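You operate a simulated robot arm through the tools that you are given. There is no shell and no other tool. Be economical: measure what you need, move in short steps, check, and stop when the job is done.

Carry out the task below with a simulated two-armed robot. There is one attempt and no reset: what you move stays moved.

## Task
Put the blue stick on the clamp bench away on the 120 mm bay. Take the grey pencil box on the deck of the hand cart and put it away on the third shelf from the top of the brown rack. Put the yellow pad on the low bench away on the pillar shelf. Pick up the stacked cups with one hand, pass it to the other hand and put it on the fourth shelf from the bottom of the grey rack. Put the oil tin with the latest date from the low bench on the pillar shelf. Take the square tin scoop and put it on the board under the clamp bench. Pull the lower core drawer open. Any order will do. Set down upright: stacked cups, oil tin.
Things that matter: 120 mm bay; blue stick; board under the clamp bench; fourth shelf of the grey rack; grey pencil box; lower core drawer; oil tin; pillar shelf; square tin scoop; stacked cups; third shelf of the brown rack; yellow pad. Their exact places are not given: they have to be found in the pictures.

It is judged by the outcome, as a careful person would: the job done as asked, and still so three seconds after it is handed in. It fails if anything else is knocked over, pushed out of place, dropped, spilled or broken.

## Robot
Two 6-joint arms with fingered hands on one trunk, on a base that drives. Base frame: it is fixed to the floor where the robot stands at the start and does not move with it; the origin is under the middle of the robot, x ahead of it, y to its left, z up; the surface under the hand at the start is at about z = 850. Readings come in mm, rad, newtons and seconds.
The left shoulder is at the start at [50, 170, 985], the right one opposite. With the tool pointing down near the work surface each hand reaches from about 520 to 780 mm from the robot's upright axis, wherever it stands, measured 20 degrees to its own side. Places, roughly: 120 mm bay (26x24 cm) [5960, -580, 960]; blue stick [750, -250, 750]; board under the clamp bench [900, -100, 300]; fourth shelf of the grey rack [4500, 1800, 1200]; grey pencil box [-1000, 750, 500]; lower core drawer [5900, -1100, 1400]; oil tin [2750, -2000, 750]; pillar shelf (17x32 cm) [240, -2820, 1000]; square tin scoop (8x5x9 cm) [3000, -1700, 600]; stacked cups (8x8x13 cm) [2500, -1900, 700]; third shelf of the brown rack [-1100, -3800, 800]; yellow pad (6x8x4 cm) [2200, -1800, 600]. Payload 3.5 kg a hand.
The tool frame of a hand sits at the grasp point between the pads (the TCP): z along the fingers, y along the line on which they close. The tips reach 26 mm beyond it. The gripper opens to 132 mm. The gripper's body begins 73 mm behind the TCP. The gripper is a hand of 3 fingers: y runs from the thumb to the fingers, the wrist lies at [0, 0, -234] in the tool frame, and closing takes about 1.5 s.
Orientation is that of the tool frame in the base frame, as [roll, pitch, yaw] about the fixed x, y, z axes, in that order (R = Rz(yaw) Ry(pitch) Rx(roll)). With the fingers straight down and closing along the base's y, the tool's x points along the base's -x, its y along +y and its z along -z.

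## Interface
- The arms move only by the tool jog_arm. It takes "left_commands", "right_commands" or both (then of equal length, played together; a hand with none holds still); each is text: rows parted by semicolons, each of 6 numbers parted by spaces: the shift along the tool's x, y, z in mm, then the turn, a rotation vector about the tool's x, y, z in degrees. In form: dx dy dz rx ry rz; .... A call has 1 to 10 rows; each row is the pose to reach, as a shift and turn from the pose commanded when the call began, along the tool's axes at that moment. "left_gripper" and "right_gripper" are, for a hand that has rows, the gripper command, from -1 (fully open) to 1 (shut), values between in proportion, set as the call begins (left out, the last holds). A row lasts 0.2 s, in which the tool goes at most 50 mm and 0.15 rad; a call with a longer step from one row to the next is refused whole, and so is a gripper value outside its range. A pose out of reach is approached as far as the arm can. The call stops where the force on the tool passes 40 N (or 10 N more than at its start, if that is more) or the arm is blocked; 0.2 s more then pass. The fingers move at their own pace (about 108 mm/s each) and stop on an object; they squeeze with about 24 N. The grip force told is the motor's: it shows also when the fingers shut on nothing. Time passes only in rows, and 0.2 s behind the last, so rows that repeat a pose let the fingers close. It gives the time, the measured TCP pose, the force on the tool (base axes), the opening and the grip force at its end, in the units of the frame above (readings bear some noise), with the torque about the TCP (base axes, N m) and any sound that the robot's microphone picked up.
- Cameras (640 x 400 px; columns grow to the right, rows downward): "scene" is now at [-5.1, 59.7, 1557.8]; the picture's right is [0.80, -0.61, 0.00], its down [-0.51, -0.68, -0.53] and it looks along [0.32, 0.42, -0.85] (base axes); focal length 214 px, centre (320, 200). "left" rides on the left gripper at [-62, 3, -92] in its tool frame; the picture's right is [-0.05, -1.00, 0.00], its down [0.83, -0.04, -0.56] and it looks along [0.55, -0.03, 0.83] (tool axes); focal length 230 px, centre (320, 200). "right" rides on the right gripper at [62, 3, -92] in its tool frame; the picture's right is [-0.05, 1.00, 0.00], its down [-0.83, -0.04, -0.56] and it looks along [-0.55, -0.03, 0.83] (tool axes); focal length 230 px, centre (320, 200).
- get_image(camera): a new picture of that camera. No time passes.
- lift_body(by): slides the trunk up (or, below 0, down) by that many mm; the arms and the scene camera ride with it, the base frame stays. It gives what a move gives, with no picture.
- drive_base(legs): drives the robot by 1 to 6 legs, each [ahead, left, turn to the left] in mm, mm and rad, along the robot's own axes; the way and the turn of a leg run together, so that a leg with both is an arc; at most 1500 mm and 3.142 rad a leg. The arms and the cameras ride along, it lands a little off, and it stops where it bumps. It gives what a move gives.
- set_fingers(finger1, finger2, thumb_bend, hand): sets how far each is bent, from 0 (flat) to 1 (curled in); at 0.3 the hand is open as for a grip, at 0.7 the pads meet at the TCP. One left out holds its place. A second passes; each finger stops where it meets its share of the squeeze, and holds until it gets a number again. A gripper value or a shape takes the hand back. It gives what a move gives, with no picture; readings hold the bend of each and the force on the fingers (four entries, about 0 where the hand has none), thumb and palm.
- preshape(shape, hand): the hand has 3 fingers and takes this shape, open, in about a second: jaw (thumb against the fingers, like two jaws); tri (thumb and two fingers); tip (a fingertip pinch); poke (one finger out to press); point (the index stretched); flat (the hand flat); cup (the hand cupped); fist (a fist). The gripper value then closes the fingers along that shape, each until it touches; the sizes above hold for jaw. It gives what a move gives, with no picture.
- head_to(pan, tilt): turns the head with the scene camera to pan (to the left, within 1.501 rad either way) and tilt (down, from -0.506 to 1.204), counted from straight ahead of the robot. It gives what a move gives.
- point_at(camera, pixels): for up to 12 pixels [column, row] of the newest picture of that camera ("zoom" is the newest enlarged one), the place [x, y, z] in the base frame of the surface seen there, good to about 2 mm, but the place of the scene camera against the robot may be out by one fixed shift of up to 12 mm in any direction. No time passes.
- close_up(camera, box): a new picture of the part [left, top, right, bottom] of that camera's present view, enlarged. No time passes.
- job_done(): hands the job in; it is judged then, once.

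Work in short steps. Measure before you move; look again where a grasp or a placing could have gone wrong, and mend it. You have 138 turns and 180 pictures in all, those below and enlarged ones among them. Open the grippers and draw the arms clear of the work before you hand the job in, unless the task says otherwise; then end with one line.

The tools are called after "Request:" by a JSON object that holds its "name" and its "arguments". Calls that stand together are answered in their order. jog_arm: Moves the arms, as the interface text tells. Its arguments: {"type":"object","properties":{"left_commands":{"type":"string"},"left_gripper":{"type":"number"},"right_commands":{"type":"string"},"right_gripper":{"type":"number"}},"required":[]} The other tools are called the same way: lift_body (by) slides the trunk up or down; preshape (shape, hand) gives the hand a shape; set_fingers (finger1, finger2, thumb_bend, hand) moves the fingers one by one; drive_base (legs) drives the base; head_to (pan, tilt) turns the head that bears the scene camera; get_image (camera) takes a picture; point_at (camera, pixels) gives the place of the surface under pixels of a picture; close_up (camera, box) takes an enlarged picture of a part of a camera's view; job_done () hands the job in.

At the start:

```text
time: 0.0
left_position: [575.6, 341.8, 1135.3]
left_orientation: [3.141, 0.0, -3.141]
left_contact_force: [0.2, 0.4, -0.8]
left_moment: [0.0, 0.02, 0.01]
left_gripper_width: 131.8
left_grip_force: 0.0
left_shape: jaw
left_bend: [0.3, 0.3, 0.3]
left_finger forces: [0.2, 0.1, 0.0, 0.0, 0.0, 0.0]
right_position: [661.6, -147.4, 1099.8]
right_orientation: [-3.141, 0.0, -3.141]
right_contact_force: [0.8, -0.9, 0.3]
right_moment: [0.0, -0.01, 0.0]
right_gripper_width: 131.9
right_grip_force: 0.1
right_shape: jaw
right_bend: [0.3, 0.3, 0.3]
right_finger forces: [0.0, 0.1, 0.0, 0.0, 0.0, 0.1]
trunk travel left (down, up): [-600.0, 110.0]
robot x, y, heading: [2.8, 1.0, 0.004]
head pan, tilt: [0.922, 1.018]
```

scene: 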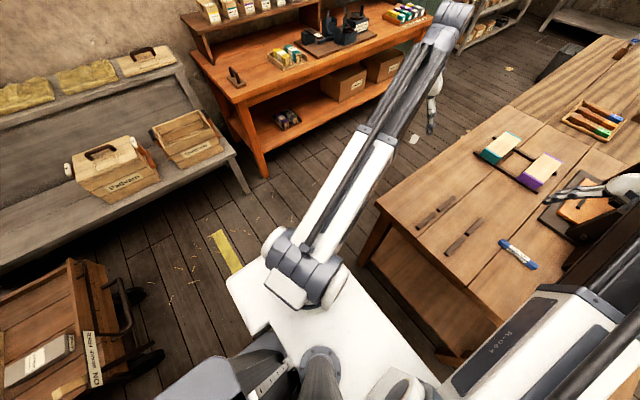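
right: 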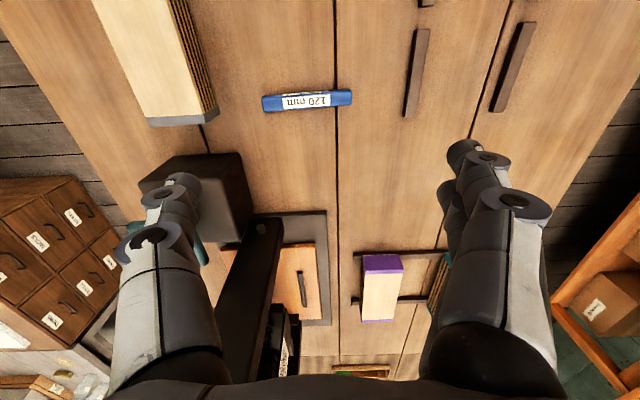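
left: 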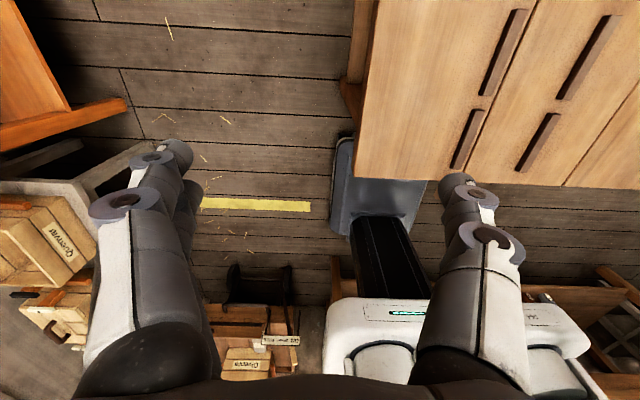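

The blue stick lies at (305,100) in the right picture and (518,254) in the scene. I look ahead with the head and measure it.

Request:
{"name": "point_at", "arguments": {"camera": "right", "pixels": [[266, 103], [349, 97], [307, 101], [307, 130], [230, 150], [145, 160]]}}

Request:
{"name": "head_to", "arguments": {"pan": -0.2, "tilt": 0.7}}

Request:
{"name": "get_image", "arguments": {"camera": "scene"}}

```text
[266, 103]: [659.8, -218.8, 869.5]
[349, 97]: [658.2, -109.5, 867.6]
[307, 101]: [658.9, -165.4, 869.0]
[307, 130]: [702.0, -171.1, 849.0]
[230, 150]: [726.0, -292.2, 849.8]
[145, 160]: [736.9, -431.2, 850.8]
```

```text
time: 1.4
left_position: [576.6, 341.3, 1135.0]
left_orientation: [-3.142, 0.001, -3.141]
left_contact_force: [-0.1, -0.6, -0.4]
left_moment: [0.01, -0.06, -0.01]
left_gripper_width: 132.1
left_grip_force: 0.1
left_shape: jaw
left_bend: [0.3, 0.3, 0.3]
left_finger forces: [0.0, 0.1, 0.0, 0.0, 0.0, 0.0]
right_position: [661.6, -148.6, 1100.1]
right_orientation: [-3.14, -0.001, -3.141]
right_contact_force: [-0.3, -0.4, -0.2]
right_moment: [0.0, 0.0, -0.03]
right_gripper_width: 131.9
right_grip_force: 0.1
right_shape: jaw
right_bend: [0.3, 0.3, 0.3]
right_finger forces: [0.0, 0.1, 0.0, 0.0, 0.0, 0.0]
trunk travel left (down, up): [-600.0, 110.0]
robot x, y, heading: [0.9, 0.5, 0.0]
head pan, tilt: [-0.201, 0.7]
```

```text
176 pictures are left
```

scene: 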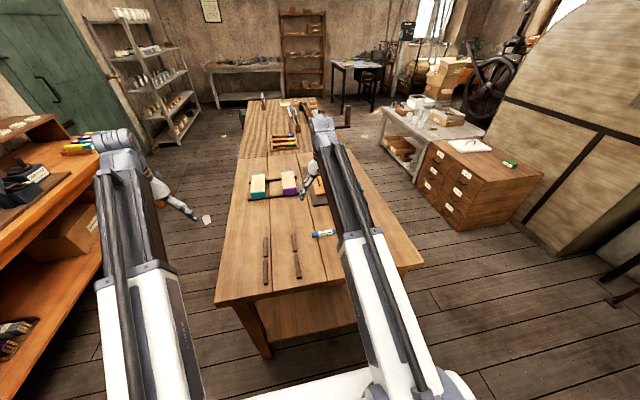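

The room lies ahead: long bench, grey rack at far left, core drawers perhaps far ahead. I look right and left for the rest.

Request:
{"name": "head_to", "arguments": {"pan": -1.3, "tilt": 0.45}}

Request:
{"name": "get_image", "arguments": {"camera": "scene"}}

Request:
{"name": "head_to", "arguments": {"pan": 1.5, "tilt": 0.5}}

Request:
{"name": "get_image", "arguments": {"camera": "scene"}}

Request:
{"name": "head_to", "arguments": {"pan": -0.3, "tilt": 0.25}}

Request:
{"name": "close_up", "arguments": {"camera": "scene", "box": [160, 60, 480, 260]}}

```text
time: 2.7
left_position: [577.1, 341.4, 1134.9]
left_orientation: [3.141, 0.0, 3.141]
left_contact_force: [0.2, -0.2, 0.5]
left_moment: [-0.03, 0.01, -0.03]
left_gripper_width: 132.0
left_grip_force: 0.0
left_shape: jaw
left_bend: [0.3, 0.3, 0.3]
left_finger forces: [0.0, 0.0, 0.0, 0.0, 0.0, 0.0]
right_position: [661.2, -148.5, 1099.1]
right_orientation: [3.141, 0.001, -3.141]
right_contact_force: [0.9, 0.4, 0.2]
right_moment: [0.0, -0.01, 0.01]
right_gripper_width: 131.8
right_grip_force: 0.1
right_shape: jaw
right_bend: [0.3, 0.3, 0.3]
right_finger forces: [0.2, 0.0, 0.1, 0.1, 0.1, 0.0]
trunk travel left (down, up): [-600.0, 110.0]
robot x, y, heading: [0.1, 0.2, 0.003]
head pan, tilt: [-1.3, 0.45]
```

```text
175 pictures are left
```

scene: 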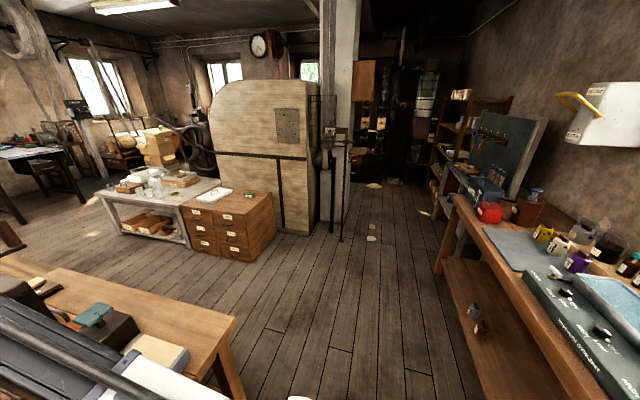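

```text
time: 5.2
left_position: [575.3, 340.9, 1134.9]
left_orientation: [-3.141, 0.001, -3.141]
left_contact_force: [-0.9, 0.4, 0.7]
left_moment: [-0.03, -0.02, -0.02]
left_gripper_width: 132.1
left_grip_force: 0.1
left_shape: jaw
left_bend: [0.3, 0.3, 0.3]
left_finger forces: [0.0, 0.0, 0.1, 0.0, 0.0, 0.0]
right_position: [662.5, -147.7, 1099.3]
right_orientation: [-3.14, -0.001, -3.141]
right_contact_force: [-0.1, 0.0, -0.2]
right_moment: [-0.01, -0.04, 0.02]
right_gripper_width: 132.2
right_grip_force: 0.1
right_shape: jaw
right_bend: [0.3, 0.3, 0.3]
right_finger forces: [0.0, 0.1, 0.0, 0.0, 0.0, 0.0]
trunk travel left (down, up): [-600.0, 110.0]
robot x, y, heading: [-0.3, 1.1, 0.001]
head pan, tilt: [1.499, 0.499]
```

```text
174 pictures are left
```

scene: 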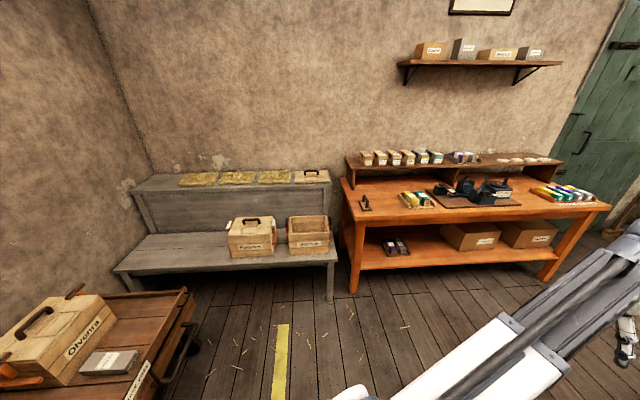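

```text
time: 7.0
left_position: [577.2, 341.8, 1134.2]
left_orientation: [-3.141, -0.001, -3.14]
left_contact_force: [0.2, -0.6, -0.4]
left_moment: [0.01, 0.01, -0.01]
left_gripper_width: 131.7
left_grip_force: 0.2
left_shape: jaw
left_bend: [0.3, 0.3, 0.3]
left_finger forces: [0.0, 0.0, 0.1, 0.0, 0.0, 0.0]
right_position: [662.7, -147.9, 1099.0]
right_orientation: [-3.141, 0.0, 3.141]
right_contact_force: [0.8, 0.1, -0.1]
right_moment: [-0.01, -0.02, -0.03]
right_gripper_width: 131.7
right_grip_force: 0.0
right_shape: jaw
right_bend: [0.3, 0.3, 0.3]
right_finger forces: [0.1, 0.0, 0.1, 0.0, 0.1, 0.0]
trunk travel left (down, up): [-600.0, 110.0]
robot x, y, heading: [3.1, 0.1, -0.0]
head pan, tilt: [-0.3, 0.25]
```

```text
2.00 times, centred on (320, 160) of scene
```

zoom: 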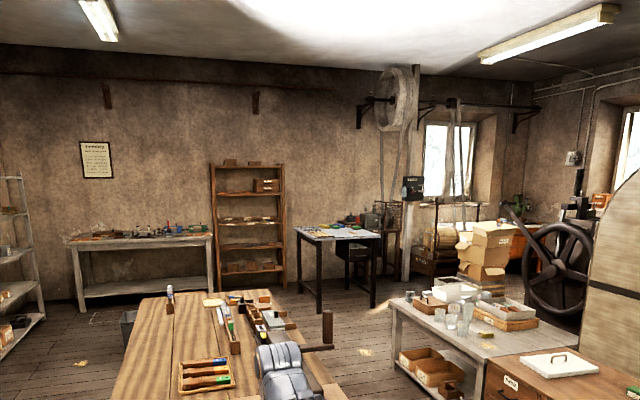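

The stick is about 110 mm long along y at (659,-165), z 850–870. I turn the right hand a quarter about its z so that it closes along x, half shut.

Request:
{"name": "jog_arm", "arguments": {"right_commands": "0 0 0 0 0 8.5; 0 0 0 0 0 17; 0 0 0 0 0 25.5; 0 0 0 0 0 34; 0 0 0 0 0 42.5; 0 0 0 0 0 51; 0 0 0 0 0 59.5; 0 0 0 0 0 68; 0 0 0 0 0 76.5; 0 0 0 0 0 85", "right_gripper": 0.1}}

Request:
{"name": "jog_arm", "arguments": {"right_commands": "0 0 0 0 0 5; 0 0 0 0 -8 5; 0 0 0 0 -16 5; 0 0 0 0 -24 5; 0 0 0 0 -32 5; 0 0 0 0 -40 5; 0 0 0 0 -45 5"}}

Request:
{"name": "get_image", "arguments": {"camera": "right"}}

```text
time: 9.2
left_position: [575.5, 341.3, 1134.8]
left_orientation: [-3.141, 0.0, -3.141]
left_contact_force: [0.2, -0.3, -0.4]
left_moment: [0.01, 0.0, 0.01]
left_gripper_width: 131.5
left_grip_force: 0.0
left_shape: jaw
left_bend: [0.3, 0.3, 0.3]
left_finger forces: [0.0, 0.0, 0.0, 0.1, 0.0, 0.0]
right_position: [661.2, -147.4, 1099.1]
right_orientation: [3.141, 0.001, 1.653]
right_contact_force: [0.0, -0.5, -0.2]
right_moment: [0.04, -0.02, -0.04]
right_gripper_width: 59.7
right_grip_force: 0.1
right_shape: jaw
right_bend: [0.73, 0.73, 0.7]
right_finger forces: [0.0, 0.0, 0.0, 0.1, 0.0, 0.1]
trunk travel left (down, up): [-600.0, 110.0]
robot x, y, heading: [4.4, 0.3, -0.001]
head pan, tilt: [-0.3, 0.25]
```

```text
time: 10.8
left_position: [576.0, 341.9, 1134.8]
left_orientation: [-3.141, 0.0, 3.141]
left_contact_force: [0.1, -0.8, -0.1]
left_moment: [-0.01, 0.02, 0.01]
left_gripper_width: 131.6
left_grip_force: 0.1
left_shape: jaw
left_bend: [0.3, 0.3, 0.3]
left_finger forces: [0.1, 0.0, 0.1, 0.1, 0.0, 0.1]
right_position: [662.6, -147.9, 1099.2]
right_orientation: [3.093, 0.786, 1.545]
right_contact_force: [0.3, -0.1, 0.0]
right_moment: [0.0, -0.05, -0.01]
right_gripper_width: 60.1
right_grip_force: 0.0
right_shape: jaw
right_bend: [0.73, 0.73, 0.7]
right_finger forces: [0.0, 0.0, 0.0, 0.1, 0.0, 0.1]
trunk travel left (down, up): [-600.0, 110.0]
robot x, y, heading: [-6.8, -0.7, 0.001]
head pan, tilt: [-0.3, 0.25]
```

```text
172 pictures are left
```

right: 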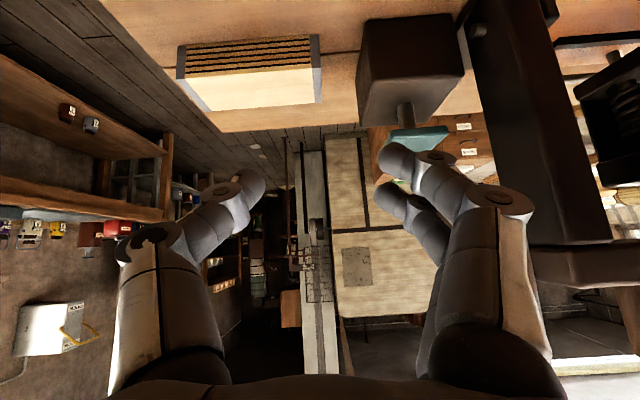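

The view from the hand is clear. I lower along base z to about 50 mm above the stick and look.

Request:
{"name": "jog_arm", "arguments": {"right_commands": "31 -2 32 0 0 0; 62 -4 64 0 0 0; 93 -6 95 0 0 0; 118 -8 121 0 0 0"}}

Request:
{"name": "get_image", "arguments": {"camera": "right"}}

```text
time: 11.8
left_position: [576.0, 341.2, 1134.1]
left_orientation: [-3.141, 0.0, -3.141]
left_contact_force: [0.4, 0.4, 0.1]
left_moment: [-0.02, 0.02, 0.0]
left_gripper_width: 131.6
left_grip_force: 0.1
left_shape: jaw
left_bend: [0.3, 0.3, 0.3]
left_finger forces: [0.1, 0.0, 0.0, 0.1, 0.1, 0.1]
right_position: [659.0, -149.3, 930.1]
right_orientation: [3.093, 0.785, 1.547]
right_contact_force: [-0.1, -1.2, 0.2]
right_moment: [-0.02, 0.01, 0.0]
right_gripper_width: 59.8
right_grip_force: 0.2
right_shape: jaw
right_bend: [0.73, 0.73, 0.7]
right_finger forces: [0.1, 0.0, 0.1, 0.0, 0.0, 0.1]
trunk travel left (down, up): [-600.0, 110.0]
robot x, y, heading: [-2.9, 1.0, 0.002]
head pan, tilt: [-0.3, 0.25]
```

```text
171 pictures are left
```

right: 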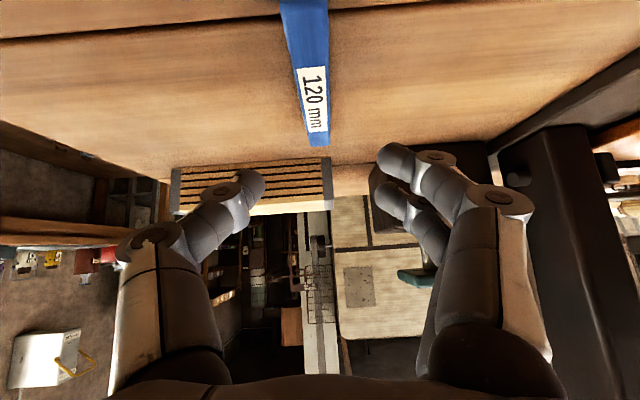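

The stick sits between the fingers. I lower the last 54 mm, then close.

Request:
{"name": "jog_arm", "arguments": {"right_commands": "18 -1 20 0 0 0; 37 -2 39.5 0 0 0; 37 -2 39.5 0 0 0"}}

Request:
{"name": "jog_arm", "arguments": {"right_commands": "0 0 0 0 0 0; 0 0 0 0 0 0; 0 0 0 0 0 0; 0 0 0 0 0 0; 0 0 0 0 0 0; 0 0 0 0 0 0; 0 0 0 0 0 0; 0 0 0 0 0 0; -25 0 -25 0 0 0; -50 0 -50 0 0 0", "right_gripper": 1}}

Request:
{"name": "get_image", "arguments": {"camera": "right"}}

```text
time: 12.6
left_position: [574.1, 342.7, 1136.0]
left_orientation: [3.139, 0.001, -3.141]
left_contact_force: [0.5, -0.6, -0.1]
left_moment: [0.0, 0.01, -0.02]
left_gripper_width: 132.0
left_grip_force: 0.1
left_shape: jaw
left_bend: [0.3, 0.3, 0.3]
left_finger forces: [0.0, 0.1, 0.0, 0.0, 0.0, 0.1]
right_position: [658.1, -152.4, 878.3]
right_orientation: [3.09, 0.787, 1.543]
right_contact_force: [1.1, -1.9, 19.3]
right_moment: [-0.15, -0.77, -0.07]
right_gripper_width: 60.2
right_grip_force: 0.0
right_shape: jaw
right_bend: [0.74, 0.73, 0.7]
right_finger forces: [19.0, 0.1, 0.1, 0.0, 0.0, 0.0]
trunk travel left (down, up): [-600.0, 110.0]
robot x, y, heading: [1.7, 1.2, -0.002]
head pan, tilt: [-0.3, 0.25]
```

```text
time: 14.8
left_position: [576.1, 342.0, 1134.5]
left_orientation: [-3.141, -0.001, -3.141]
left_contact_force: [-0.5, 0.4, -0.4]
left_moment: [0.04, 0.04, -0.02]
left_gripper_width: 131.9
left_grip_force: 0.1
left_shape: jaw
left_bend: [0.3, 0.3, 0.3]
left_finger forces: [0.0, 0.0, 0.1, 0.0, 0.0, 0.0]
right_position: [657.9, -152.8, 946.4]
right_orientation: [3.099, 0.784, 1.548]
right_contact_force: [-0.2, -0.1, -1.1]
right_moment: [0.02, -0.01, -0.01]
right_gripper_width: 10.8
right_grip_force: 23.9
right_shape: jaw
right_bend: [0.75, 0.66, 0.72]
right_finger forces: [8.0, 16.3, 0.0, 0.0, 21.3, 0.0]
trunk travel left (down, up): [-600.0, 110.0]
robot x, y, heading: [0.2, 0.2, -0.003]
head pan, tilt: [-0.3, 0.25]
```

```text
170 pictures are left
```

right: 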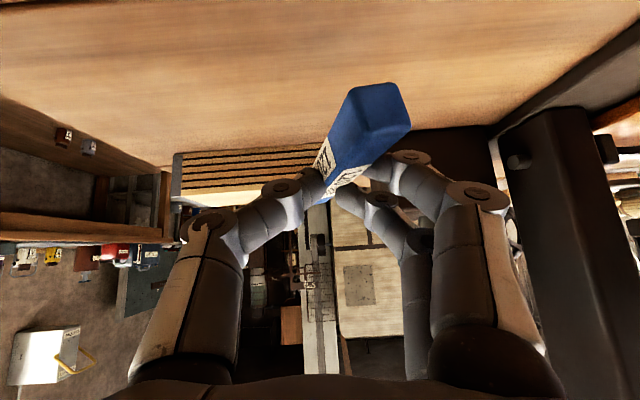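

The stick is held (10.8 mm, 24 N). I back off 250 mm, raise the trunk, and look ahead for the floor paths.

Request:
{"name": "drive_base", "arguments": {"legs": [[-250, 0, 0]]}}

Request:
{"name": "lift_body", "arguments": {"by": 100}}

Request:
{"name": "head_to", "arguments": {"pan": -0.35, "tilt": 0.5}}

Request:
{"name": "get_image", "arguments": {"camera": "scene"}}

```text
time: 16.6
left_position: [326.4, 341.0, 1134.6]
left_orientation: [3.141, 0.001, 3.14]
left_contact_force: [0.8, 0.7, 0.5]
left_moment: [-0.02, -0.01, -0.04]
left_gripper_width: 132.1
left_grip_force: 0.2
left_shape: jaw
left_bend: [0.3, 0.3, 0.3]
left_finger forces: [0.0, 0.1, 0.0, 0.0, 0.0, 0.1]
right_position: [405.1, -153.6, 946.8]
right_orientation: [3.095, 0.783, 1.544]
right_contact_force: [-0.2, -0.5, -0.6]
right_moment: [0.03, 0.0, 0.02]
right_gripper_width: 11.2
right_grip_force: 23.9
right_shape: jaw
right_bend: [0.75, 0.66, 0.72]
right_finger forces: [7.9, 16.1, 0.1, 0.1, 21.3, 0.0]
trunk travel left (down, up): [-600.0, 110.0]
robot x, y, heading: [-253.2, -0.1, -0.003]
head pan, tilt: [-0.3, 0.25]
```

```text
time: 17.9
left_position: [326.7, 341.0, 1235.4]
left_orientation: [-3.142, 0.002, 3.14]
left_contact_force: [0.2, -0.6, 0.4]
left_moment: [0.02, 0.02, -0.03]
left_gripper_width: 131.6
left_grip_force: 0.1
left_shape: jaw
left_bend: [0.3, 0.3, 0.3]
left_finger forces: [0.0, 0.1, 0.0, 0.0, 0.1, 0.0]
right_position: [405.0, -152.3, 1046.2]
right_orientation: [3.096, 0.783, 1.546]
right_contact_force: [0.1, 0.6, -0.4]
right_moment: [-0.01, 0.02, 0.02]
right_gripper_width: 10.7
right_grip_force: 23.9
right_shape: jaw
right_bend: [0.75, 0.66, 0.72]
right_finger forces: [8.0, 16.2, 0.1, 0.1, 21.1, 0.1]
trunk travel left (down, up): [-700.0, 10.0]
robot x, y, heading: [-253.8, -1.4, -0.005]
head pan, tilt: [-0.3, 0.25]
```

```text
time: 18.7
left_position: [326.9, 339.7, 1234.6]
left_orientation: [-3.141, 0.0, 3.14]
left_contact_force: [-0.6, -0.1, 1.0]
left_moment: [0.02, 0.01, 0.0]
left_gripper_width: 131.8
left_grip_force: 0.1
left_shape: jaw
left_bend: [0.3, 0.3, 0.3]
left_finger forces: [0.1, 0.1, 0.0, 0.1, 0.1, 0.0]
right_position: [405.7, -153.3, 1045.9]
right_orientation: [3.096, 0.783, 1.544]
right_contact_force: [0.0, 0.9, -0.3]
right_moment: [-0.02, 0.0, 0.01]
right_gripper_width: 11.0
right_grip_force: 23.7
right_shape: jaw
right_bend: [0.75, 0.66, 0.72]
right_finger forces: [7.9, 16.1, 0.1, 0.0, 21.2, 0.0]
trunk travel left (down, up): [-700.0, 10.0]
robot x, y, heading: [-253.0, 4.1, -0.001]
head pan, tilt: [-0.351, 0.499]
```

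```text
169 pictures are left
```

scene: 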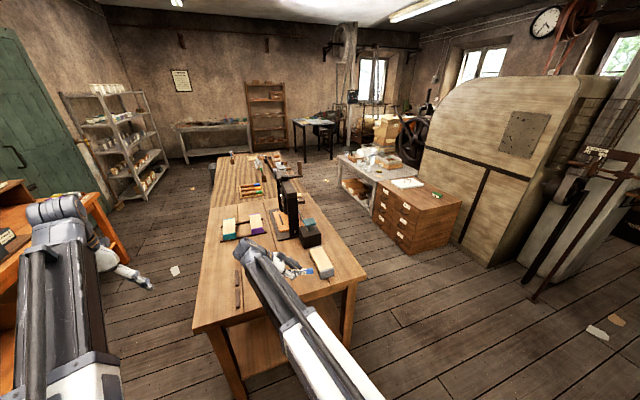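

I measure furniture corners for the paths.

Request:
{"name": "point_at", "arguments": {"camera": "scene", "pixels": [[193, 332], [366, 280], [212, 157], [279, 152], [373, 225], [445, 258], [336, 157], [265, 148], [104, 205], [294, 118], [180, 160], [310, 213]]}}

Request:
{"name": "point_at", "arguments": {"camera": "scene", "pixels": [[490, 265], [540, 300], [360, 195], [130, 260], [110, 190], [335, 185], [380, 250], [595, 330], [160, 178], [270, 105], [268, 120], [250, 150]]}}

```text
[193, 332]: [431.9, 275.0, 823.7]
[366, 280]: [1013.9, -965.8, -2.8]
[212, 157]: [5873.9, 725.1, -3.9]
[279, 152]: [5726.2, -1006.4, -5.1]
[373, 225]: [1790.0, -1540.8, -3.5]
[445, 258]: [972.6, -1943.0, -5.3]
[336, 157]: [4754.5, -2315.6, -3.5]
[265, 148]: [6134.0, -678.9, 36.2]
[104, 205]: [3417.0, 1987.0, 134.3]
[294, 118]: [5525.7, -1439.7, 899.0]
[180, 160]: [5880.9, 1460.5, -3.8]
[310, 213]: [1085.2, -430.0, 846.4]
```

```text
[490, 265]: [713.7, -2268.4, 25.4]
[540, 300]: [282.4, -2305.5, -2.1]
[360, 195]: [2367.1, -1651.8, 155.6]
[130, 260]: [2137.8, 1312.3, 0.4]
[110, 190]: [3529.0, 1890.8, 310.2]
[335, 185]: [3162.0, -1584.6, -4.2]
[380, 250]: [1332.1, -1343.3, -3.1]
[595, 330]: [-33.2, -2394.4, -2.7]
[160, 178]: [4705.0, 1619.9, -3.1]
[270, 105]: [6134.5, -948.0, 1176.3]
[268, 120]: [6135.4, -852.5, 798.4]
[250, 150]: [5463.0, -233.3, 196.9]
```

I check the right side before driving that way.

Request:
{"name": "head_to", "arguments": {"pan": -1.45, "tilt": 0.6}}

Request:
{"name": "get_image", "arguments": {"camera": "scene"}}

Request:
{"name": "point_at", "arguments": {"camera": "scene", "pixels": [[340, 300], [447, 225], [455, 300], [420, 200], [400, 250], [300, 130], [440, 140], [380, 150], [200, 330], [300, 70], [350, 75], [470, 250]]}}

```text
time: 20.0
left_position: [324.9, 340.6, 1234.9]
left_orientation: [-3.141, 0.001, 3.138]
left_contact_force: [0.8, 0.6, -0.3]
left_moment: [0.04, -0.01, -0.03]
left_gripper_width: 131.9
left_grip_force: 0.0
left_shape: jaw
left_bend: [0.3, 0.3, 0.3]
left_finger forces: [0.1, 0.0, 0.0, 0.1, 0.1, 0.0]
right_position: [405.5, -153.7, 1046.2]
right_orientation: [3.098, 0.785, 1.545]
right_contact_force: [0.1, -0.4, 0.0]
right_moment: [0.03, 0.01, 0.0]
right_gripper_width: 10.8
right_grip_force: 24.2
right_shape: jaw
right_bend: [0.75, 0.66, 0.72]
right_finger forces: [7.9, 16.2, 0.0, 0.1, 21.2, 0.0]
trunk travel left (down, up): [-700.0, 10.0]
robot x, y, heading: [-254.9, -2.1, -0.003]
head pan, tilt: [-1.45, 0.6]
```

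```text
168 pictures are left
```

scene: 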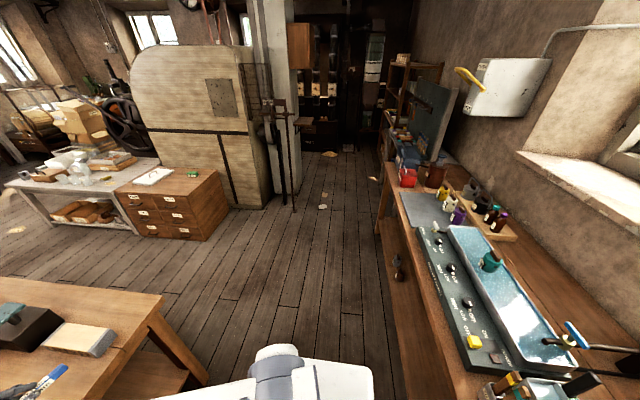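

```text
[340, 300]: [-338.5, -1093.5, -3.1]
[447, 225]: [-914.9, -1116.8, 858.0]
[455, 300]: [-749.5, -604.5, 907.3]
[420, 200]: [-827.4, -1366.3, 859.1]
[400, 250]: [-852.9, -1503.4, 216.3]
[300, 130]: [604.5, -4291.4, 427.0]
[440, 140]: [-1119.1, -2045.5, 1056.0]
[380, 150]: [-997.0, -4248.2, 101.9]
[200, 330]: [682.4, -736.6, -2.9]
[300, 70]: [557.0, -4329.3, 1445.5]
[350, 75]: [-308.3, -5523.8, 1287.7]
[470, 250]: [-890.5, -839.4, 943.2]
```

The way is clear: bench front at x≈-750 on the right, aisle at y≈-1000. I drive right 1000 and ahead 4.3 m.

Request:
{"name": "drive_base", "arguments": {"legs": [[0, -1000, 0], [1500, 0, 0], [1500, 0, 0], [1300, 0, 0]]}}

Request:
{"name": "head_to", "arguments": {"pan": 0.15, "tilt": 0.35}}

Request:
{"name": "get_image", "arguments": {"camera": "scene"}}

```text
time: 45.4
left_position: [4630.4, -642.8, 1235.6]
left_orientation: [3.14, 0.0, 3.141]
left_contact_force: [0.5, 0.2, 0.1]
left_moment: [0.02, -0.01, -0.02]
left_gripper_width: 131.7
left_grip_force: 0.2
left_shape: jaw
left_bend: [0.3, 0.3, 0.3]
left_finger forces: [0.0, 0.0, 0.0, 0.0, 0.1, 0.1]
right_position: [4710.2, -1135.5, 1046.1]
right_orientation: [3.097, 0.785, 1.548]
right_contact_force: [-0.1, -0.1, 0.6]
right_moment: [0.03, 0.04, -0.01]
right_gripper_width: 11.2
right_grip_force: 24.1
right_shape: jaw
right_bend: [0.75, 0.66, 0.72]
right_finger forces: [8.0, 16.2, 0.0, 0.0, 21.2, 0.0]
trunk travel left (down, up): [-700.0, 10.0]
robot x, y, heading: [4055.1, -983.8, 0.002]
head pan, tilt: [-1.45, 0.6]
```

```text
time: 47.0
left_position: [4628.5, -642.2, 1235.1]
left_orientation: [-3.14, -0.001, -3.141]
left_contact_force: [0.0, 1.2, -0.7]
left_moment: [-0.04, 0.02, 0.0]
left_gripper_width: 131.9
left_grip_force: 0.0
left_shape: jaw
left_bend: [0.3, 0.3, 0.3]
left_finger forces: [0.1, 0.1, 0.0, 0.1, 0.0, 0.0]
right_position: [4709.3, -1134.6, 1046.6]
right_orientation: [3.097, 0.784, 1.549]
right_contact_force: [-0.5, -0.5, 0.4]
right_moment: [-0.01, -0.03, -0.02]
right_gripper_width: 11.1
right_grip_force: 23.9
right_shape: jaw
right_bend: [0.75, 0.66, 0.72]
right_finger forces: [8.1, 16.3, 0.1, 0.0, 21.2, 0.0]
trunk travel left (down, up): [-700.0, 10.0]
robot x, y, heading: [4053.2, -987.3, 0.001]
head pan, tilt: [0.15, 0.351]
```

```text
167 pictures are left
```

scene: 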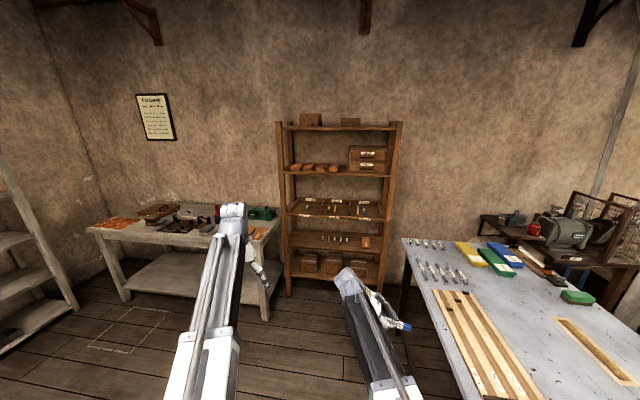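

The pattern rack stands ahead with the trays and the drawer unit (370,158). I zoom in and measure.

Request:
{"name": "close_up", "arguments": {"camera": "scene", "box": [270, 100, 410, 220]}}

Request:
{"name": "point_at", "arguments": {"camera": "scene", "pixels": [[401, 242], [460, 390], [290, 215], [340, 216], [385, 219], [283, 174], [350, 150], [387, 150], [367, 167], [260, 245], [400, 130], [500, 380]]}}

```text
3.33 times, centred on (340, 160) of scene
```

zoom: 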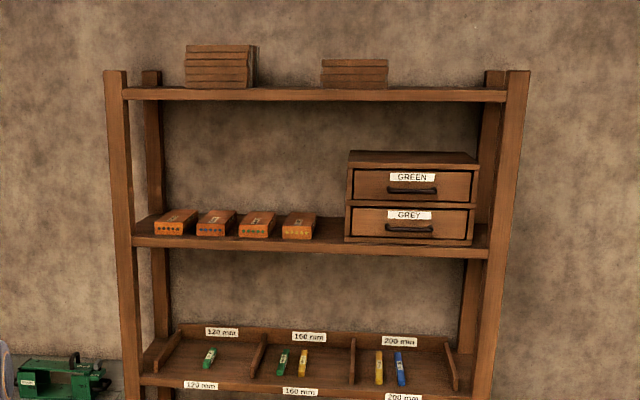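

```text
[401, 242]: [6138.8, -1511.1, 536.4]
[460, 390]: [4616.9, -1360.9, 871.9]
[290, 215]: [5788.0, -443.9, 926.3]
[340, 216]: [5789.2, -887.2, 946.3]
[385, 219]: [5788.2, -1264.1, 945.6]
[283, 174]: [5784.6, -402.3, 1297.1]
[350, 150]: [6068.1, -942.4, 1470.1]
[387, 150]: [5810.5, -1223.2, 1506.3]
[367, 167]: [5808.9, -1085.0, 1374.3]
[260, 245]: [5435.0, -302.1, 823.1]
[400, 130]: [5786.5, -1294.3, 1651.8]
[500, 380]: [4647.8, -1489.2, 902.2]
```

I measure the bay's dividers, its stick and the gap, using the zoom.

Request:
{"name": "point_at", "arguments": {"camera": "zoom", "pixels": [[165, 352], [257, 355], [209, 357], [235, 370], [190, 365], [200, 380], [230, 345], [250, 250], [412, 228], [398, 190], [352, 225], [474, 225]]}}

Request:
{"name": "close_up", "arguments": {"camera": "scene", "box": [280, 190, 350, 230]}}

```text
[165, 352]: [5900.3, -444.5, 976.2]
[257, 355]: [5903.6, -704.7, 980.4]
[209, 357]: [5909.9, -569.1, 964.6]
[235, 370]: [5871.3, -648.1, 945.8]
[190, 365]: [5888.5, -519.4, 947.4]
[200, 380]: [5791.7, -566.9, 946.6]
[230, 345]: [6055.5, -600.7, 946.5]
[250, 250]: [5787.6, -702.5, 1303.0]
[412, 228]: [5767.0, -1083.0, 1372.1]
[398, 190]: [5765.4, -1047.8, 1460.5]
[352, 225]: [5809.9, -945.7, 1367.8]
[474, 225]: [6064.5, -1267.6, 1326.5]
```

```text
9.14 times, centred on (315, 210) of scene
```

zoom: 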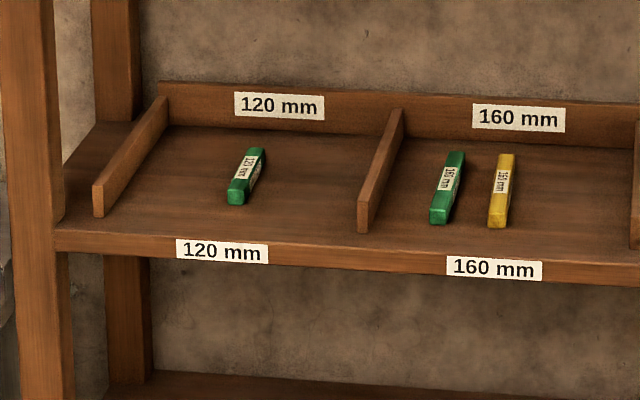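

Shelf surface z≈946; I will lay the stick at y≈-640, x≈5900 beside the green one. I drive up, turn 0.35 left, and turn the hand to point ahead.

Request:
{"name": "drive_base", "arguments": {"legs": [[700, 0, 0], [0, 300, 0], [200, 0, 0], [0, 0, 0.35]]}}

Request:
{"name": "jog_arm", "arguments": {"right_commands": "0 0 0 -5.66 0.27 -5.64; 0 0 0 -11.3 0.54 -11.3; 0 0 0 -17 0.8 -16.9; 0 0 0 -22.7 1.1 -22.6; 0 0 0 -28.3 1.4 -28.2; 0 0 0 -34 1.6 -33.9; 0 0 0 -39.6 1.9 -39.5; 0 0 0 -45.3 2.2 -45.2; 0 0 0 -49.6 2.4 -49.4"}}

Request:
{"name": "get_image", "arguments": {"camera": "right"}}

Request:
{"name": "head_to", "arguments": {"pan": -0.25, "tilt": 0.6}}

Request:
{"name": "get_image", "arguments": {"camera": "scene"}}

```text
time: 54.8
left_position: [5371.6, -156.9, 1235.7]
left_orientation: [-3.141, -0.001, -2.783]
left_contact_force: [0.2, 0.2, 0.3]
left_moment: [0.04, -0.03, 0.0]
left_gripper_width: 131.7
left_grip_force: 0.1
left_shape: jaw
left_bend: [0.3, 0.3, 0.3]
left_finger forces: [0.0, 0.1, 0.0, 0.1, 0.0, 0.0]
right_position: [5618.7, -592.9, 1047.0]
right_orientation: [3.096, 0.782, 1.902]
right_contact_force: [-0.4, -0.3, -1.0]
right_moment: [0.02, -0.02, -0.01]
right_gripper_width: 10.8
right_grip_force: 24.3
right_shape: jaw
right_bend: [0.75, 0.66, 0.72]
right_finger forces: [8.0, 16.1, 0.1, 0.1, 21.1, 0.0]
trunk travel left (down, up): [-700.0, 10.0]
robot x, y, heading: [4948.8, -677.6, 0.355]
head pan, tilt: [0.15, 0.351]
```

```text
time: 56.8
left_position: [5371.0, -157.4, 1236.2]
left_orientation: [-3.141, 0.001, -2.785]
left_contact_force: [-0.4, 0.3, 0.6]
left_moment: [0.02, -0.02, -0.01]
left_gripper_width: 132.1
left_grip_force: 0.1
left_shape: jaw
left_bend: [0.3, 0.3, 0.3]
left_finger forces: [0.0, 0.0, 0.1, 0.0, 0.0, 0.1]
right_position: [5619.1, -590.2, 1046.3]
right_orientation: [3.09, 0.785, 3.123]
right_contact_force: [-0.5, 0.7, 0.4]
right_moment: [0.0, -0.01, 0.02]
right_gripper_width: 10.9
right_grip_force: 24.1
right_shape: jaw
right_bend: [0.75, 0.66, 0.72]
right_finger forces: [8.5, 14.4, 0.0, 0.0, 21.5, 0.0]
trunk travel left (down, up): [-700.0, 10.0]
robot x, y, heading: [4946.4, -676.0, 0.356]
head pan, tilt: [0.15, 0.351]
```

```text
164 pictures are left
```

right: 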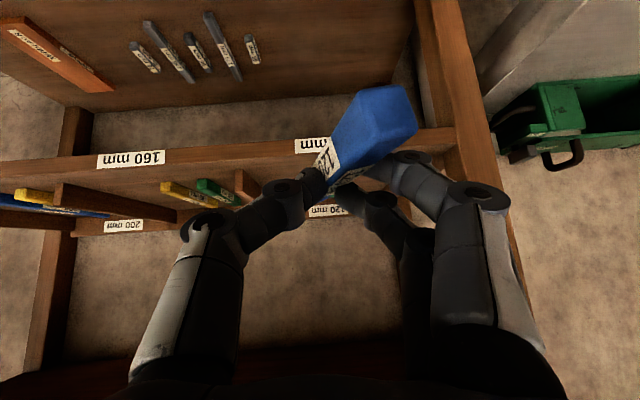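

```text
time: 57.7
left_position: [5370.5, -156.8, 1235.1]
left_orientation: [3.141, 0.0, -2.785]
left_contact_force: [0.1, 0.1, -0.4]
left_moment: [0.0, 0.01, 0.0]
left_gripper_width: 131.9
left_grip_force: 0.1
left_shape: jaw
left_bend: [0.3, 0.3, 0.3]
left_finger forces: [0.1, 0.1, 0.1, 0.0, 0.1, 0.0]
right_position: [5618.5, -591.4, 1046.3]
right_orientation: [3.09, 0.783, 3.121]
right_contact_force: [0.7, 0.0, -0.4]
right_moment: [0.0, -0.02, 0.02]
right_gripper_width: 10.8
right_grip_force: 24.3
right_shape: jaw
right_bend: [0.75, 0.66, 0.72]
right_finger forces: [8.5, 14.5, 0.0, 0.0, 21.5, 0.0]
trunk travel left (down, up): [-700.0, 10.0]
robot x, y, heading: [4948.0, -677.7, 0.355]
head pan, tilt: [-0.25, 0.6]
```

```text
163 pictures are left
```

scene: 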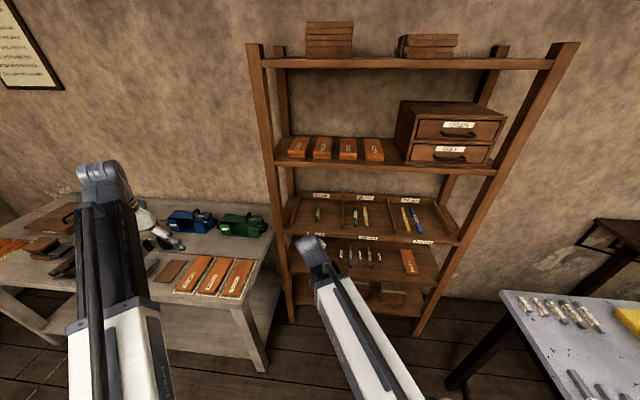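

I measure how the stick sits in the hand: near end at (385,110), body (350,140).

Request:
{"name": "point_at", "arguments": {"camera": "right", "pixels": [[388, 95], [400, 120], [365, 100], [350, 130], [330, 160], [378, 150], [350, 170], [340, 140]]}}

Request:
{"name": "close_up", "arguments": {"camera": "scene", "box": [270, 180, 430, 300]}}

```text
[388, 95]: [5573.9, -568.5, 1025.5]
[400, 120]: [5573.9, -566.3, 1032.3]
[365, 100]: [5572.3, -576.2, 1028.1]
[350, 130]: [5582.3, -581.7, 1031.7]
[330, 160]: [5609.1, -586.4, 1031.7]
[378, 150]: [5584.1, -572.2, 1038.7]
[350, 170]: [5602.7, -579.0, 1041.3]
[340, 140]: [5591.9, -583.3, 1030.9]
```

```text
3.33 times, centred on (350, 240) of scene
```

zoom: 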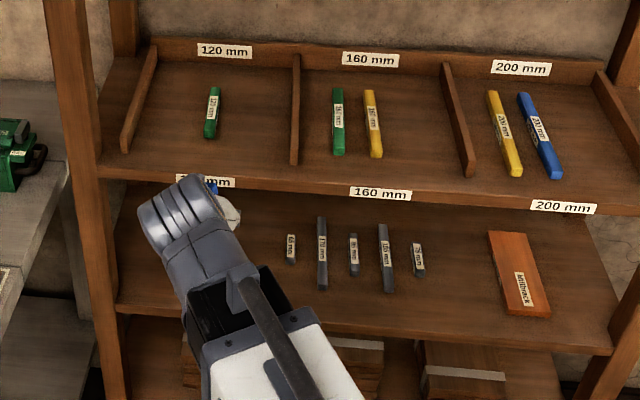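

The stick lies level in the hand, skewed some 20°, its centre near (5625,-592), bottom near z 1018. I drive in so it sits over y≈-638, x≈5900.

Request:
{"name": "drive_base", "arguments": {"legs": [[242, -139, 0]]}}

Request:
{"name": "get_image", "arguments": {"camera": "right"}}

Request:
{"name": "point_at", "arguments": {"camera": "right", "pixels": [[388, 95], [330, 160], [350, 170]]}}

```text
time: 59.6
left_position: [5648.3, -204.5, 1234.5]
left_orientation: [3.14, 0.0, -2.788]
left_contact_force: [0.6, 0.0, -0.3]
left_moment: [0.03, 0.04, 0.01]
left_gripper_width: 132.2
left_grip_force: 0.1
left_shape: jaw
left_bend: [0.3, 0.3, 0.3]
left_finger forces: [0.1, 0.0, 0.1, 0.1, 0.1, 0.0]
right_position: [5894.6, -637.7, 1047.3]
right_orientation: [3.089, 0.785, 3.119]
right_contact_force: [0.9, 0.2, -0.9]
right_moment: [0.0, 0.01, -0.01]
right_gripper_width: 11.0
right_grip_force: 24.3
right_shape: jaw
right_bend: [0.75, 0.66, 0.72]
right_finger forces: [8.5, 14.4, 0.0, 0.0, 21.5, 0.0]
trunk travel left (down, up): [-700.0, 10.0]
robot x, y, heading: [5218.4, -721.2, 0.352]
head pan, tilt: [-0.25, 0.6]
```

```text
161 pictures are left
```

right: 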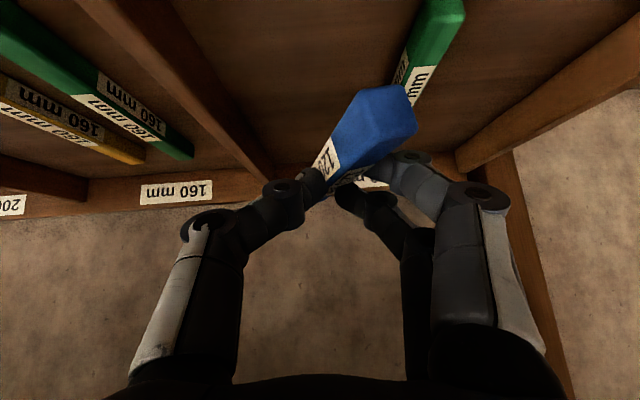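

```text
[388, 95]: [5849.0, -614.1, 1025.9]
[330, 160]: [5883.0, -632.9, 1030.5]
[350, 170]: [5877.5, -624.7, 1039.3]
```

I straighten the skew by 15°, shift 8 mm right and lower onto the tray.

Request:
{"name": "jog_arm", "arguments": {"right_commands": "0 -4 0 -5.3 0.27 -5.3; 0 -8 0 -10.6 0.54 -10.6; 15 -9 15 -10.6 0.54 -10.6; 30 -9.7 30 -10.6 0.54 -10.6; 40 -10 40 -10.6 0.54 -10.6; 46 -10.3 46 -10.6 0.54 -10.6"}}

Request:
{"name": "get_image", "arguments": {"camera": "right"}}

Request:
{"name": "point_at", "arguments": {"camera": "right", "pixels": [[388, 95], [330, 160], [350, 170]]}}

```text
time: 61.0
left_position: [5646.9, -204.2, 1234.9]
left_orientation: [3.141, 0.0, -2.787]
left_contact_force: [0.3, 0.2, -0.6]
left_moment: [0.0, 0.0, -0.02]
left_gripper_width: 132.0
left_grip_force: 0.1
left_shape: jaw
left_bend: [0.3, 0.3, 0.3]
left_finger forces: [0.0, 0.1, 0.1, 0.0, 0.0, 0.0]
right_position: [5892.7, -646.2, 981.5]
right_orientation: [3.089, 0.785, -2.902]
right_contact_force: [-1.0, 0.0, 1.3]
right_moment: [0.03, -0.07, -0.02]
right_gripper_width: 11.0
right_grip_force: 24.1
right_shape: jaw
right_bend: [0.74, 0.66, 0.72]
right_finger forces: [8.6, 14.2, 0.0, 0.1, 21.5, 0.1]
trunk travel left (down, up): [-700.0, 10.0]
robot x, y, heading: [5222.3, -723.5, 0.357]
head pan, tilt: [-0.25, 0.6]
```

```text
160 pictures are left
```

right: 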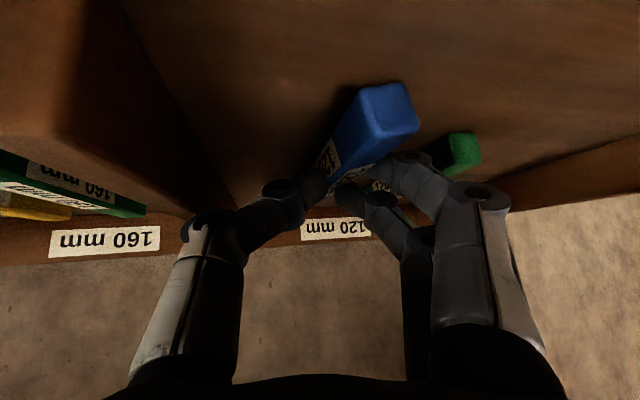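

```text
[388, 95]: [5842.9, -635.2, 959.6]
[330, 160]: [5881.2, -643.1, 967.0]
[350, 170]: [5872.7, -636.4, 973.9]
```

Nearly touching (moment has begun to show). I lower 4 mm more and open the fingers just a little, then draw up.

Request:
{"name": "jog_arm", "arguments": {"right_commands": "1.5 0 1.5 0 0 0; 3 0 3 0 0 0"}}

Request:
{"name": "jog_arm", "arguments": {"right_commands": "0 0 0 0 0 0; 0 0 0 0 0 0; 0 0 0 0 0 0; 0 0 0 0 0 0; -6 0 -6 0 0 0; -15 0 -20 0 0 0; -30 0 -40 0 0 0; -40 0 -70 0 0 0", "right_gripper": 0.5}}

Request:
{"name": "get_image", "arguments": {"camera": "right"}}

```text
time: 61.6
left_position: [5646.0, -203.5, 1235.8]
left_orientation: [-3.141, 0.002, -2.786]
left_contact_force: [0.4, 0.4, 0.4]
left_moment: [-0.01, -0.03, 0.01]
left_gripper_width: 131.7
left_grip_force: 0.2
left_shape: jaw
left_bend: [0.3, 0.3, 0.3]
left_finger forces: [0.0, 0.0, 0.0, 0.0, 0.0, 0.0]
right_position: [5892.9, -646.4, 979.4]
right_orientation: [3.088, 0.788, -2.903]
right_contact_force: [-0.3, -1.2, 15.1]
right_moment: [0.29, -0.23, 0.02]
right_gripper_width: 11.2
right_grip_force: 24.0
right_shape: jaw
right_bend: [0.74, 0.66, 0.72]
right_finger forces: [8.3, 17.8, 0.1, 0.1, 24.9, 0.0]
trunk travel left (down, up): [-700.0, 10.0]
robot x, y, heading: [5220.3, -723.4, 0.353]
head pan, tilt: [-0.25, 0.6]
```

```text
time: 63.4
left_position: [5647.3, -203.3, 1235.1]
left_orientation: [-3.141, 0.0, -2.786]
left_contact_force: [0.5, -0.3, 0.5]
left_moment: [-0.01, -0.01, 0.03]
left_gripper_width: 131.9
left_grip_force: 0.0
left_shape: jaw
left_bend: [0.3, 0.3, 0.3]
left_finger forces: [0.0, 0.0, 0.1, 0.0, 0.0, 0.1]
right_position: [5878.1, -651.8, 1053.8]
right_orientation: [3.09, 0.781, -2.902]
right_contact_force: [-0.1, 0.1, 0.2]
right_moment: [-0.01, -0.01, 0.03]
right_gripper_width: 32.9
right_grip_force: 0.0
right_shape: jaw
right_bend: [0.73, 0.73, 0.7]
right_finger forces: [0.1, 0.0, 0.0, 0.1, 0.0, 0.0]
right hand out of reach, approached as far as the arm can: row 8
trunk travel left (down, up): [-700.0, 10.0]
robot x, y, heading: [5224.8, -725.1, 0.35]
head pan, tilt: [-0.25, 0.6]
```

```text
159 pictures are left
```

right: 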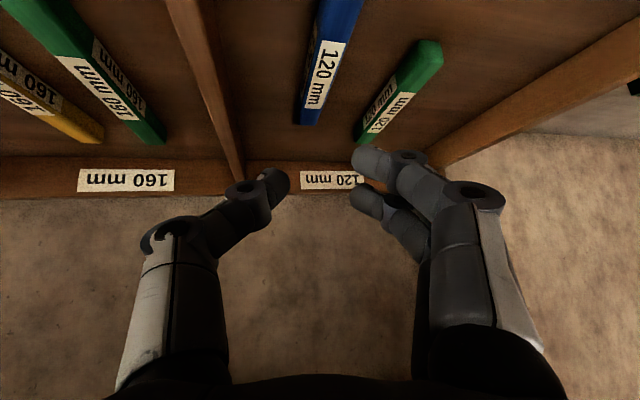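

The blue stick lies in the 120 mm bay. I back straight out, move right in front of the drawer unit, and level the hand to point ahead.

Request:
{"name": "drive_base", "arguments": {"legs": [[-328, 123, 0], [-78, -212, 0]]}}

Request:
{"name": "jog_arm", "arguments": {"right_commands": "-15 0 0 0 -7.5 0; -30 0 0 0 -15 0; -45 0 0 0 -22.5 0; -60 0 0 0 -30 0; -75 0 0 0 -37.5 0; -90 0 0 0 -45 0"}}

Request:
{"name": "jog_arm", "arguments": {"right_commands": "0 0 0 0 0 8.5; 0 0 0 0 0 17; 0 0 0 0 0 25.5; 0 0 0 0 0 34; 0 0 0 0 0 42.5; 0 0 0 0 0 51; 0 0 0 0 0 59.5; 0 0 0 0 0 68; 0 0 0 0 0 76.5; 0 0 0 0 0 85", "right_gripper": 0.1}}

```text
time: 67.0
left_position: [5297.5, -427.6, 1235.6]
left_orientation: [3.139, 0.001, -2.789]
left_contact_force: [0.5, 0.4, 0.0]
left_moment: [0.0, 0.02, 0.0]
left_gripper_width: 131.9
left_grip_force: 0.1
left_shape: jaw
left_bend: [0.3, 0.3, 0.3]
left_finger forces: [0.0, 0.0, 0.0, 0.0, 0.0, 0.0]
right_position: [5529.5, -875.7, 1055.7]
right_orientation: [3.089, 0.782, -2.904]
right_contact_force: [-0.1, 0.5, -0.2]
right_moment: [0.03, 0.02, 0.05]
right_gripper_width: 32.9
right_grip_force: 0.0
right_shape: jaw
right_bend: [0.73, 0.73, 0.7]
right_finger forces: [0.1, 0.0, 0.1, 0.0, 0.1, 0.0]
trunk travel left (down, up): [-700.0, 10.0]
robot x, y, heading: [4876.6, -946.4, 0.356]
head pan, tilt: [-0.25, 0.6]
```

```text
time: 68.4
left_position: [5298.0, -427.7, 1234.5]
left_orientation: [-3.141, 0.0, -2.787]
left_contact_force: [0.2, 0.3, 0.0]
left_moment: [-0.04, 0.02, 0.02]
left_gripper_width: 131.8
left_grip_force: 0.1
left_shape: jaw
left_bend: [0.3, 0.3, 0.3]
left_finger forces: [0.0, 0.0, 0.0, 0.0, 0.0, 0.0]
right_position: [5591.1, -870.0, 1106.8]
right_orientation: [2.877, 1.45, 3.111]
right_contact_force: [-0.4, -0.1, -0.3]
right_moment: [0.0, 0.0, -0.02]
right_gripper_width: 32.7
right_grip_force: 0.0
right_shape: jaw
right_bend: [0.73, 0.73, 0.7]
right_finger forces: [0.0, 0.0, 0.0, 0.0, 0.0, 0.0]
right hand out of reach, approached as far as the arm can: row 1, 2, 3, 4, 5, 6
trunk travel left (down, up): [-700.0, 10.0]
robot x, y, heading: [4875.1, -945.9, 0.358]
head pan, tilt: [-0.25, 0.6]
```

```text
time: 70.6
left_position: [5296.8, -426.8, 1235.4]
left_orientation: [3.141, -0.001, -2.787]
left_contact_force: [0.2, 0.2, 0.1]
left_moment: [-0.03, -0.04, 0.01]
left_gripper_width: 132.0
left_grip_force: 0.0
left_shape: jaw
left_bend: [0.3, 0.3, 0.3]
left_finger forces: [0.1, 0.0, 0.0, 0.0, 0.0, 0.0]
right_position: [5591.7, -871.6, 1107.3]
right_orientation: [1.685, 0.053, 1.811]
right_contact_force: [-0.5, 0.2, 0.3]
right_moment: [0.01, -0.01, 0.01]
right_gripper_width: 58.6
right_grip_force: 0.0
right_shape: jaw
right_bend: [0.73, 0.73, 0.7]
right_finger forces: [0.0, 0.1, 0.0, 0.0, 0.0, 0.0]
trunk travel left (down, up): [-700.0, 10.0]
robot x, y, heading: [4873.1, -943.5, 0.355]
head pan, tilt: [-0.25, 0.6]
```

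The hand points ahead with its closing axis upright, about 13° off. I correct it and raise it to z 1372, y -1083, facing the GREY handle.

Request:
{"name": "jog_arm", "arguments": {"right_commands": "-27 31 -10 -0.8 -1.7 0.5; -55 62 -20 -1.5 -3.4 0.9; -82 92 -30 -2.3 -5 1.4; -109 123 -39 -3 -6.7 1.9; -137 154 -49 -3.8 -8.4 2.3; -164 185 -59 -4.6 -10 2.8; -191 216 -69 -5.3 -11.7 3.3; -219 246 -79 -6.1 -13.4 3.75"}}

Request:
{"name": "get_image", "arguments": {"camera": "right"}}

Request:
{"name": "head_to", "arguments": {"pan": -0.3, "tilt": 0.3}}

Request:
{"name": "get_image", "arguments": {"camera": "scene"}}

```text
time: 72.4
left_position: [5297.9, -427.2, 1234.7]
left_orientation: [3.14, 0.001, -2.787]
left_contact_force: [-0.7, -0.1, 0.0]
left_moment: [-0.02, -0.05, 0.02]
left_gripper_width: 131.9
left_grip_force: 0.2
left_shape: jaw
left_bend: [0.3, 0.3, 0.3]
left_finger forces: [0.0, 0.0, 0.0, 0.0, 0.0, 0.0]
right_position: [5603.6, -1079.7, 1381.0]
right_orientation: [1.572, 0.004, 1.576]
right_contact_force: [0.6, 0.1, -0.1]
right_moment: [0.03, 0.0, 0.03]
right_gripper_width: 58.9
right_grip_force: 0.1
right_shape: jaw
right_bend: [0.73, 0.73, 0.7]
right_finger forces: [0.0, 0.0, 0.0, 0.1, 0.1, 0.0]
right hand out of reach, approached as far as the arm can: row 1, 2, 3, 4, 5, 6, 7, 8
trunk travel left (down, up): [-700.0, 10.0]
robot x, y, heading: [4872.5, -948.7, 0.354]
head pan, tilt: [-0.25, 0.6]
```

```text
158 pictures are left
```

right: 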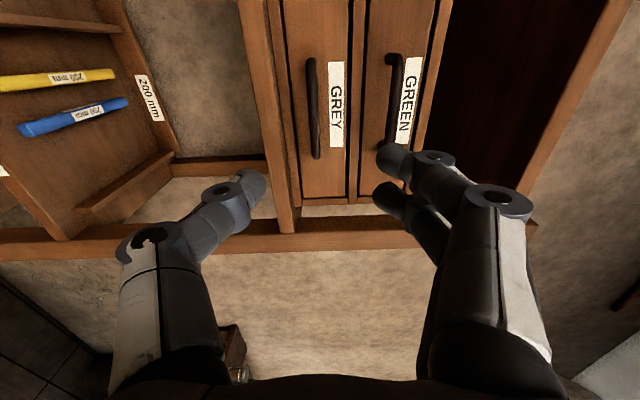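

```text
time: 73.2
left_position: [5297.0, -427.6, 1234.5]
left_orientation: [-3.14, 0.0, -2.787]
left_contact_force: [-0.4, 0.4, 0.4]
left_moment: [0.0, -0.01, 0.01]
left_gripper_width: 131.9
left_grip_force: 0.1
left_shape: jaw
left_bend: [0.3, 0.3, 0.3]
left_finger forces: [0.1, 0.0, 0.0, 0.0, 0.0, 0.1]
right_position: [5604.7, -1079.3, 1378.9]
right_orientation: [1.572, 0.007, 1.575]
right_contact_force: [-1.6, -0.8, 0.4]
right_moment: [0.02, 0.01, 0.01]
right_gripper_width: 59.0
right_grip_force: 0.0
right_shape: jaw
right_bend: [0.73, 0.73, 0.7]
right_finger forces: [0.0, 0.0, 0.1, 0.1, 0.1, 0.0]
trunk travel left (down, up): [-700.0, 10.0]
robot x, y, heading: [4874.3, -947.1, 0.354]
head pan, tilt: [-0.3, 0.3]
```

```text
157 pictures are left
```

scene: 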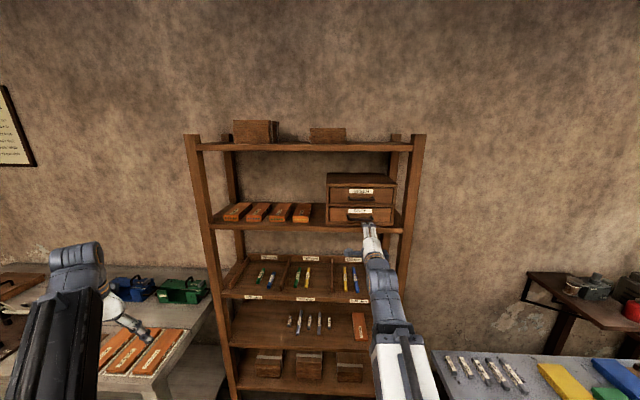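

The GREY handle runs at (313,108) in the right picture. I measure it from the hand camera.

Request:
{"name": "point_at", "arguments": {"camera": "right", "pixels": [[312, 60], [313, 108], [316, 155], [300, 108], [335, 170], [390, 100], [345, 190]]}}

```text
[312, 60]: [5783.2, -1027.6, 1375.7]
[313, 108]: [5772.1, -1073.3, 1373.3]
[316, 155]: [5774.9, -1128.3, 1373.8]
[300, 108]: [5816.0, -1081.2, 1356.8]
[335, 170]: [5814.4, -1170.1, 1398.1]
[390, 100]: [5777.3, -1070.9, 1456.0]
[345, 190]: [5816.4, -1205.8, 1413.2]
```

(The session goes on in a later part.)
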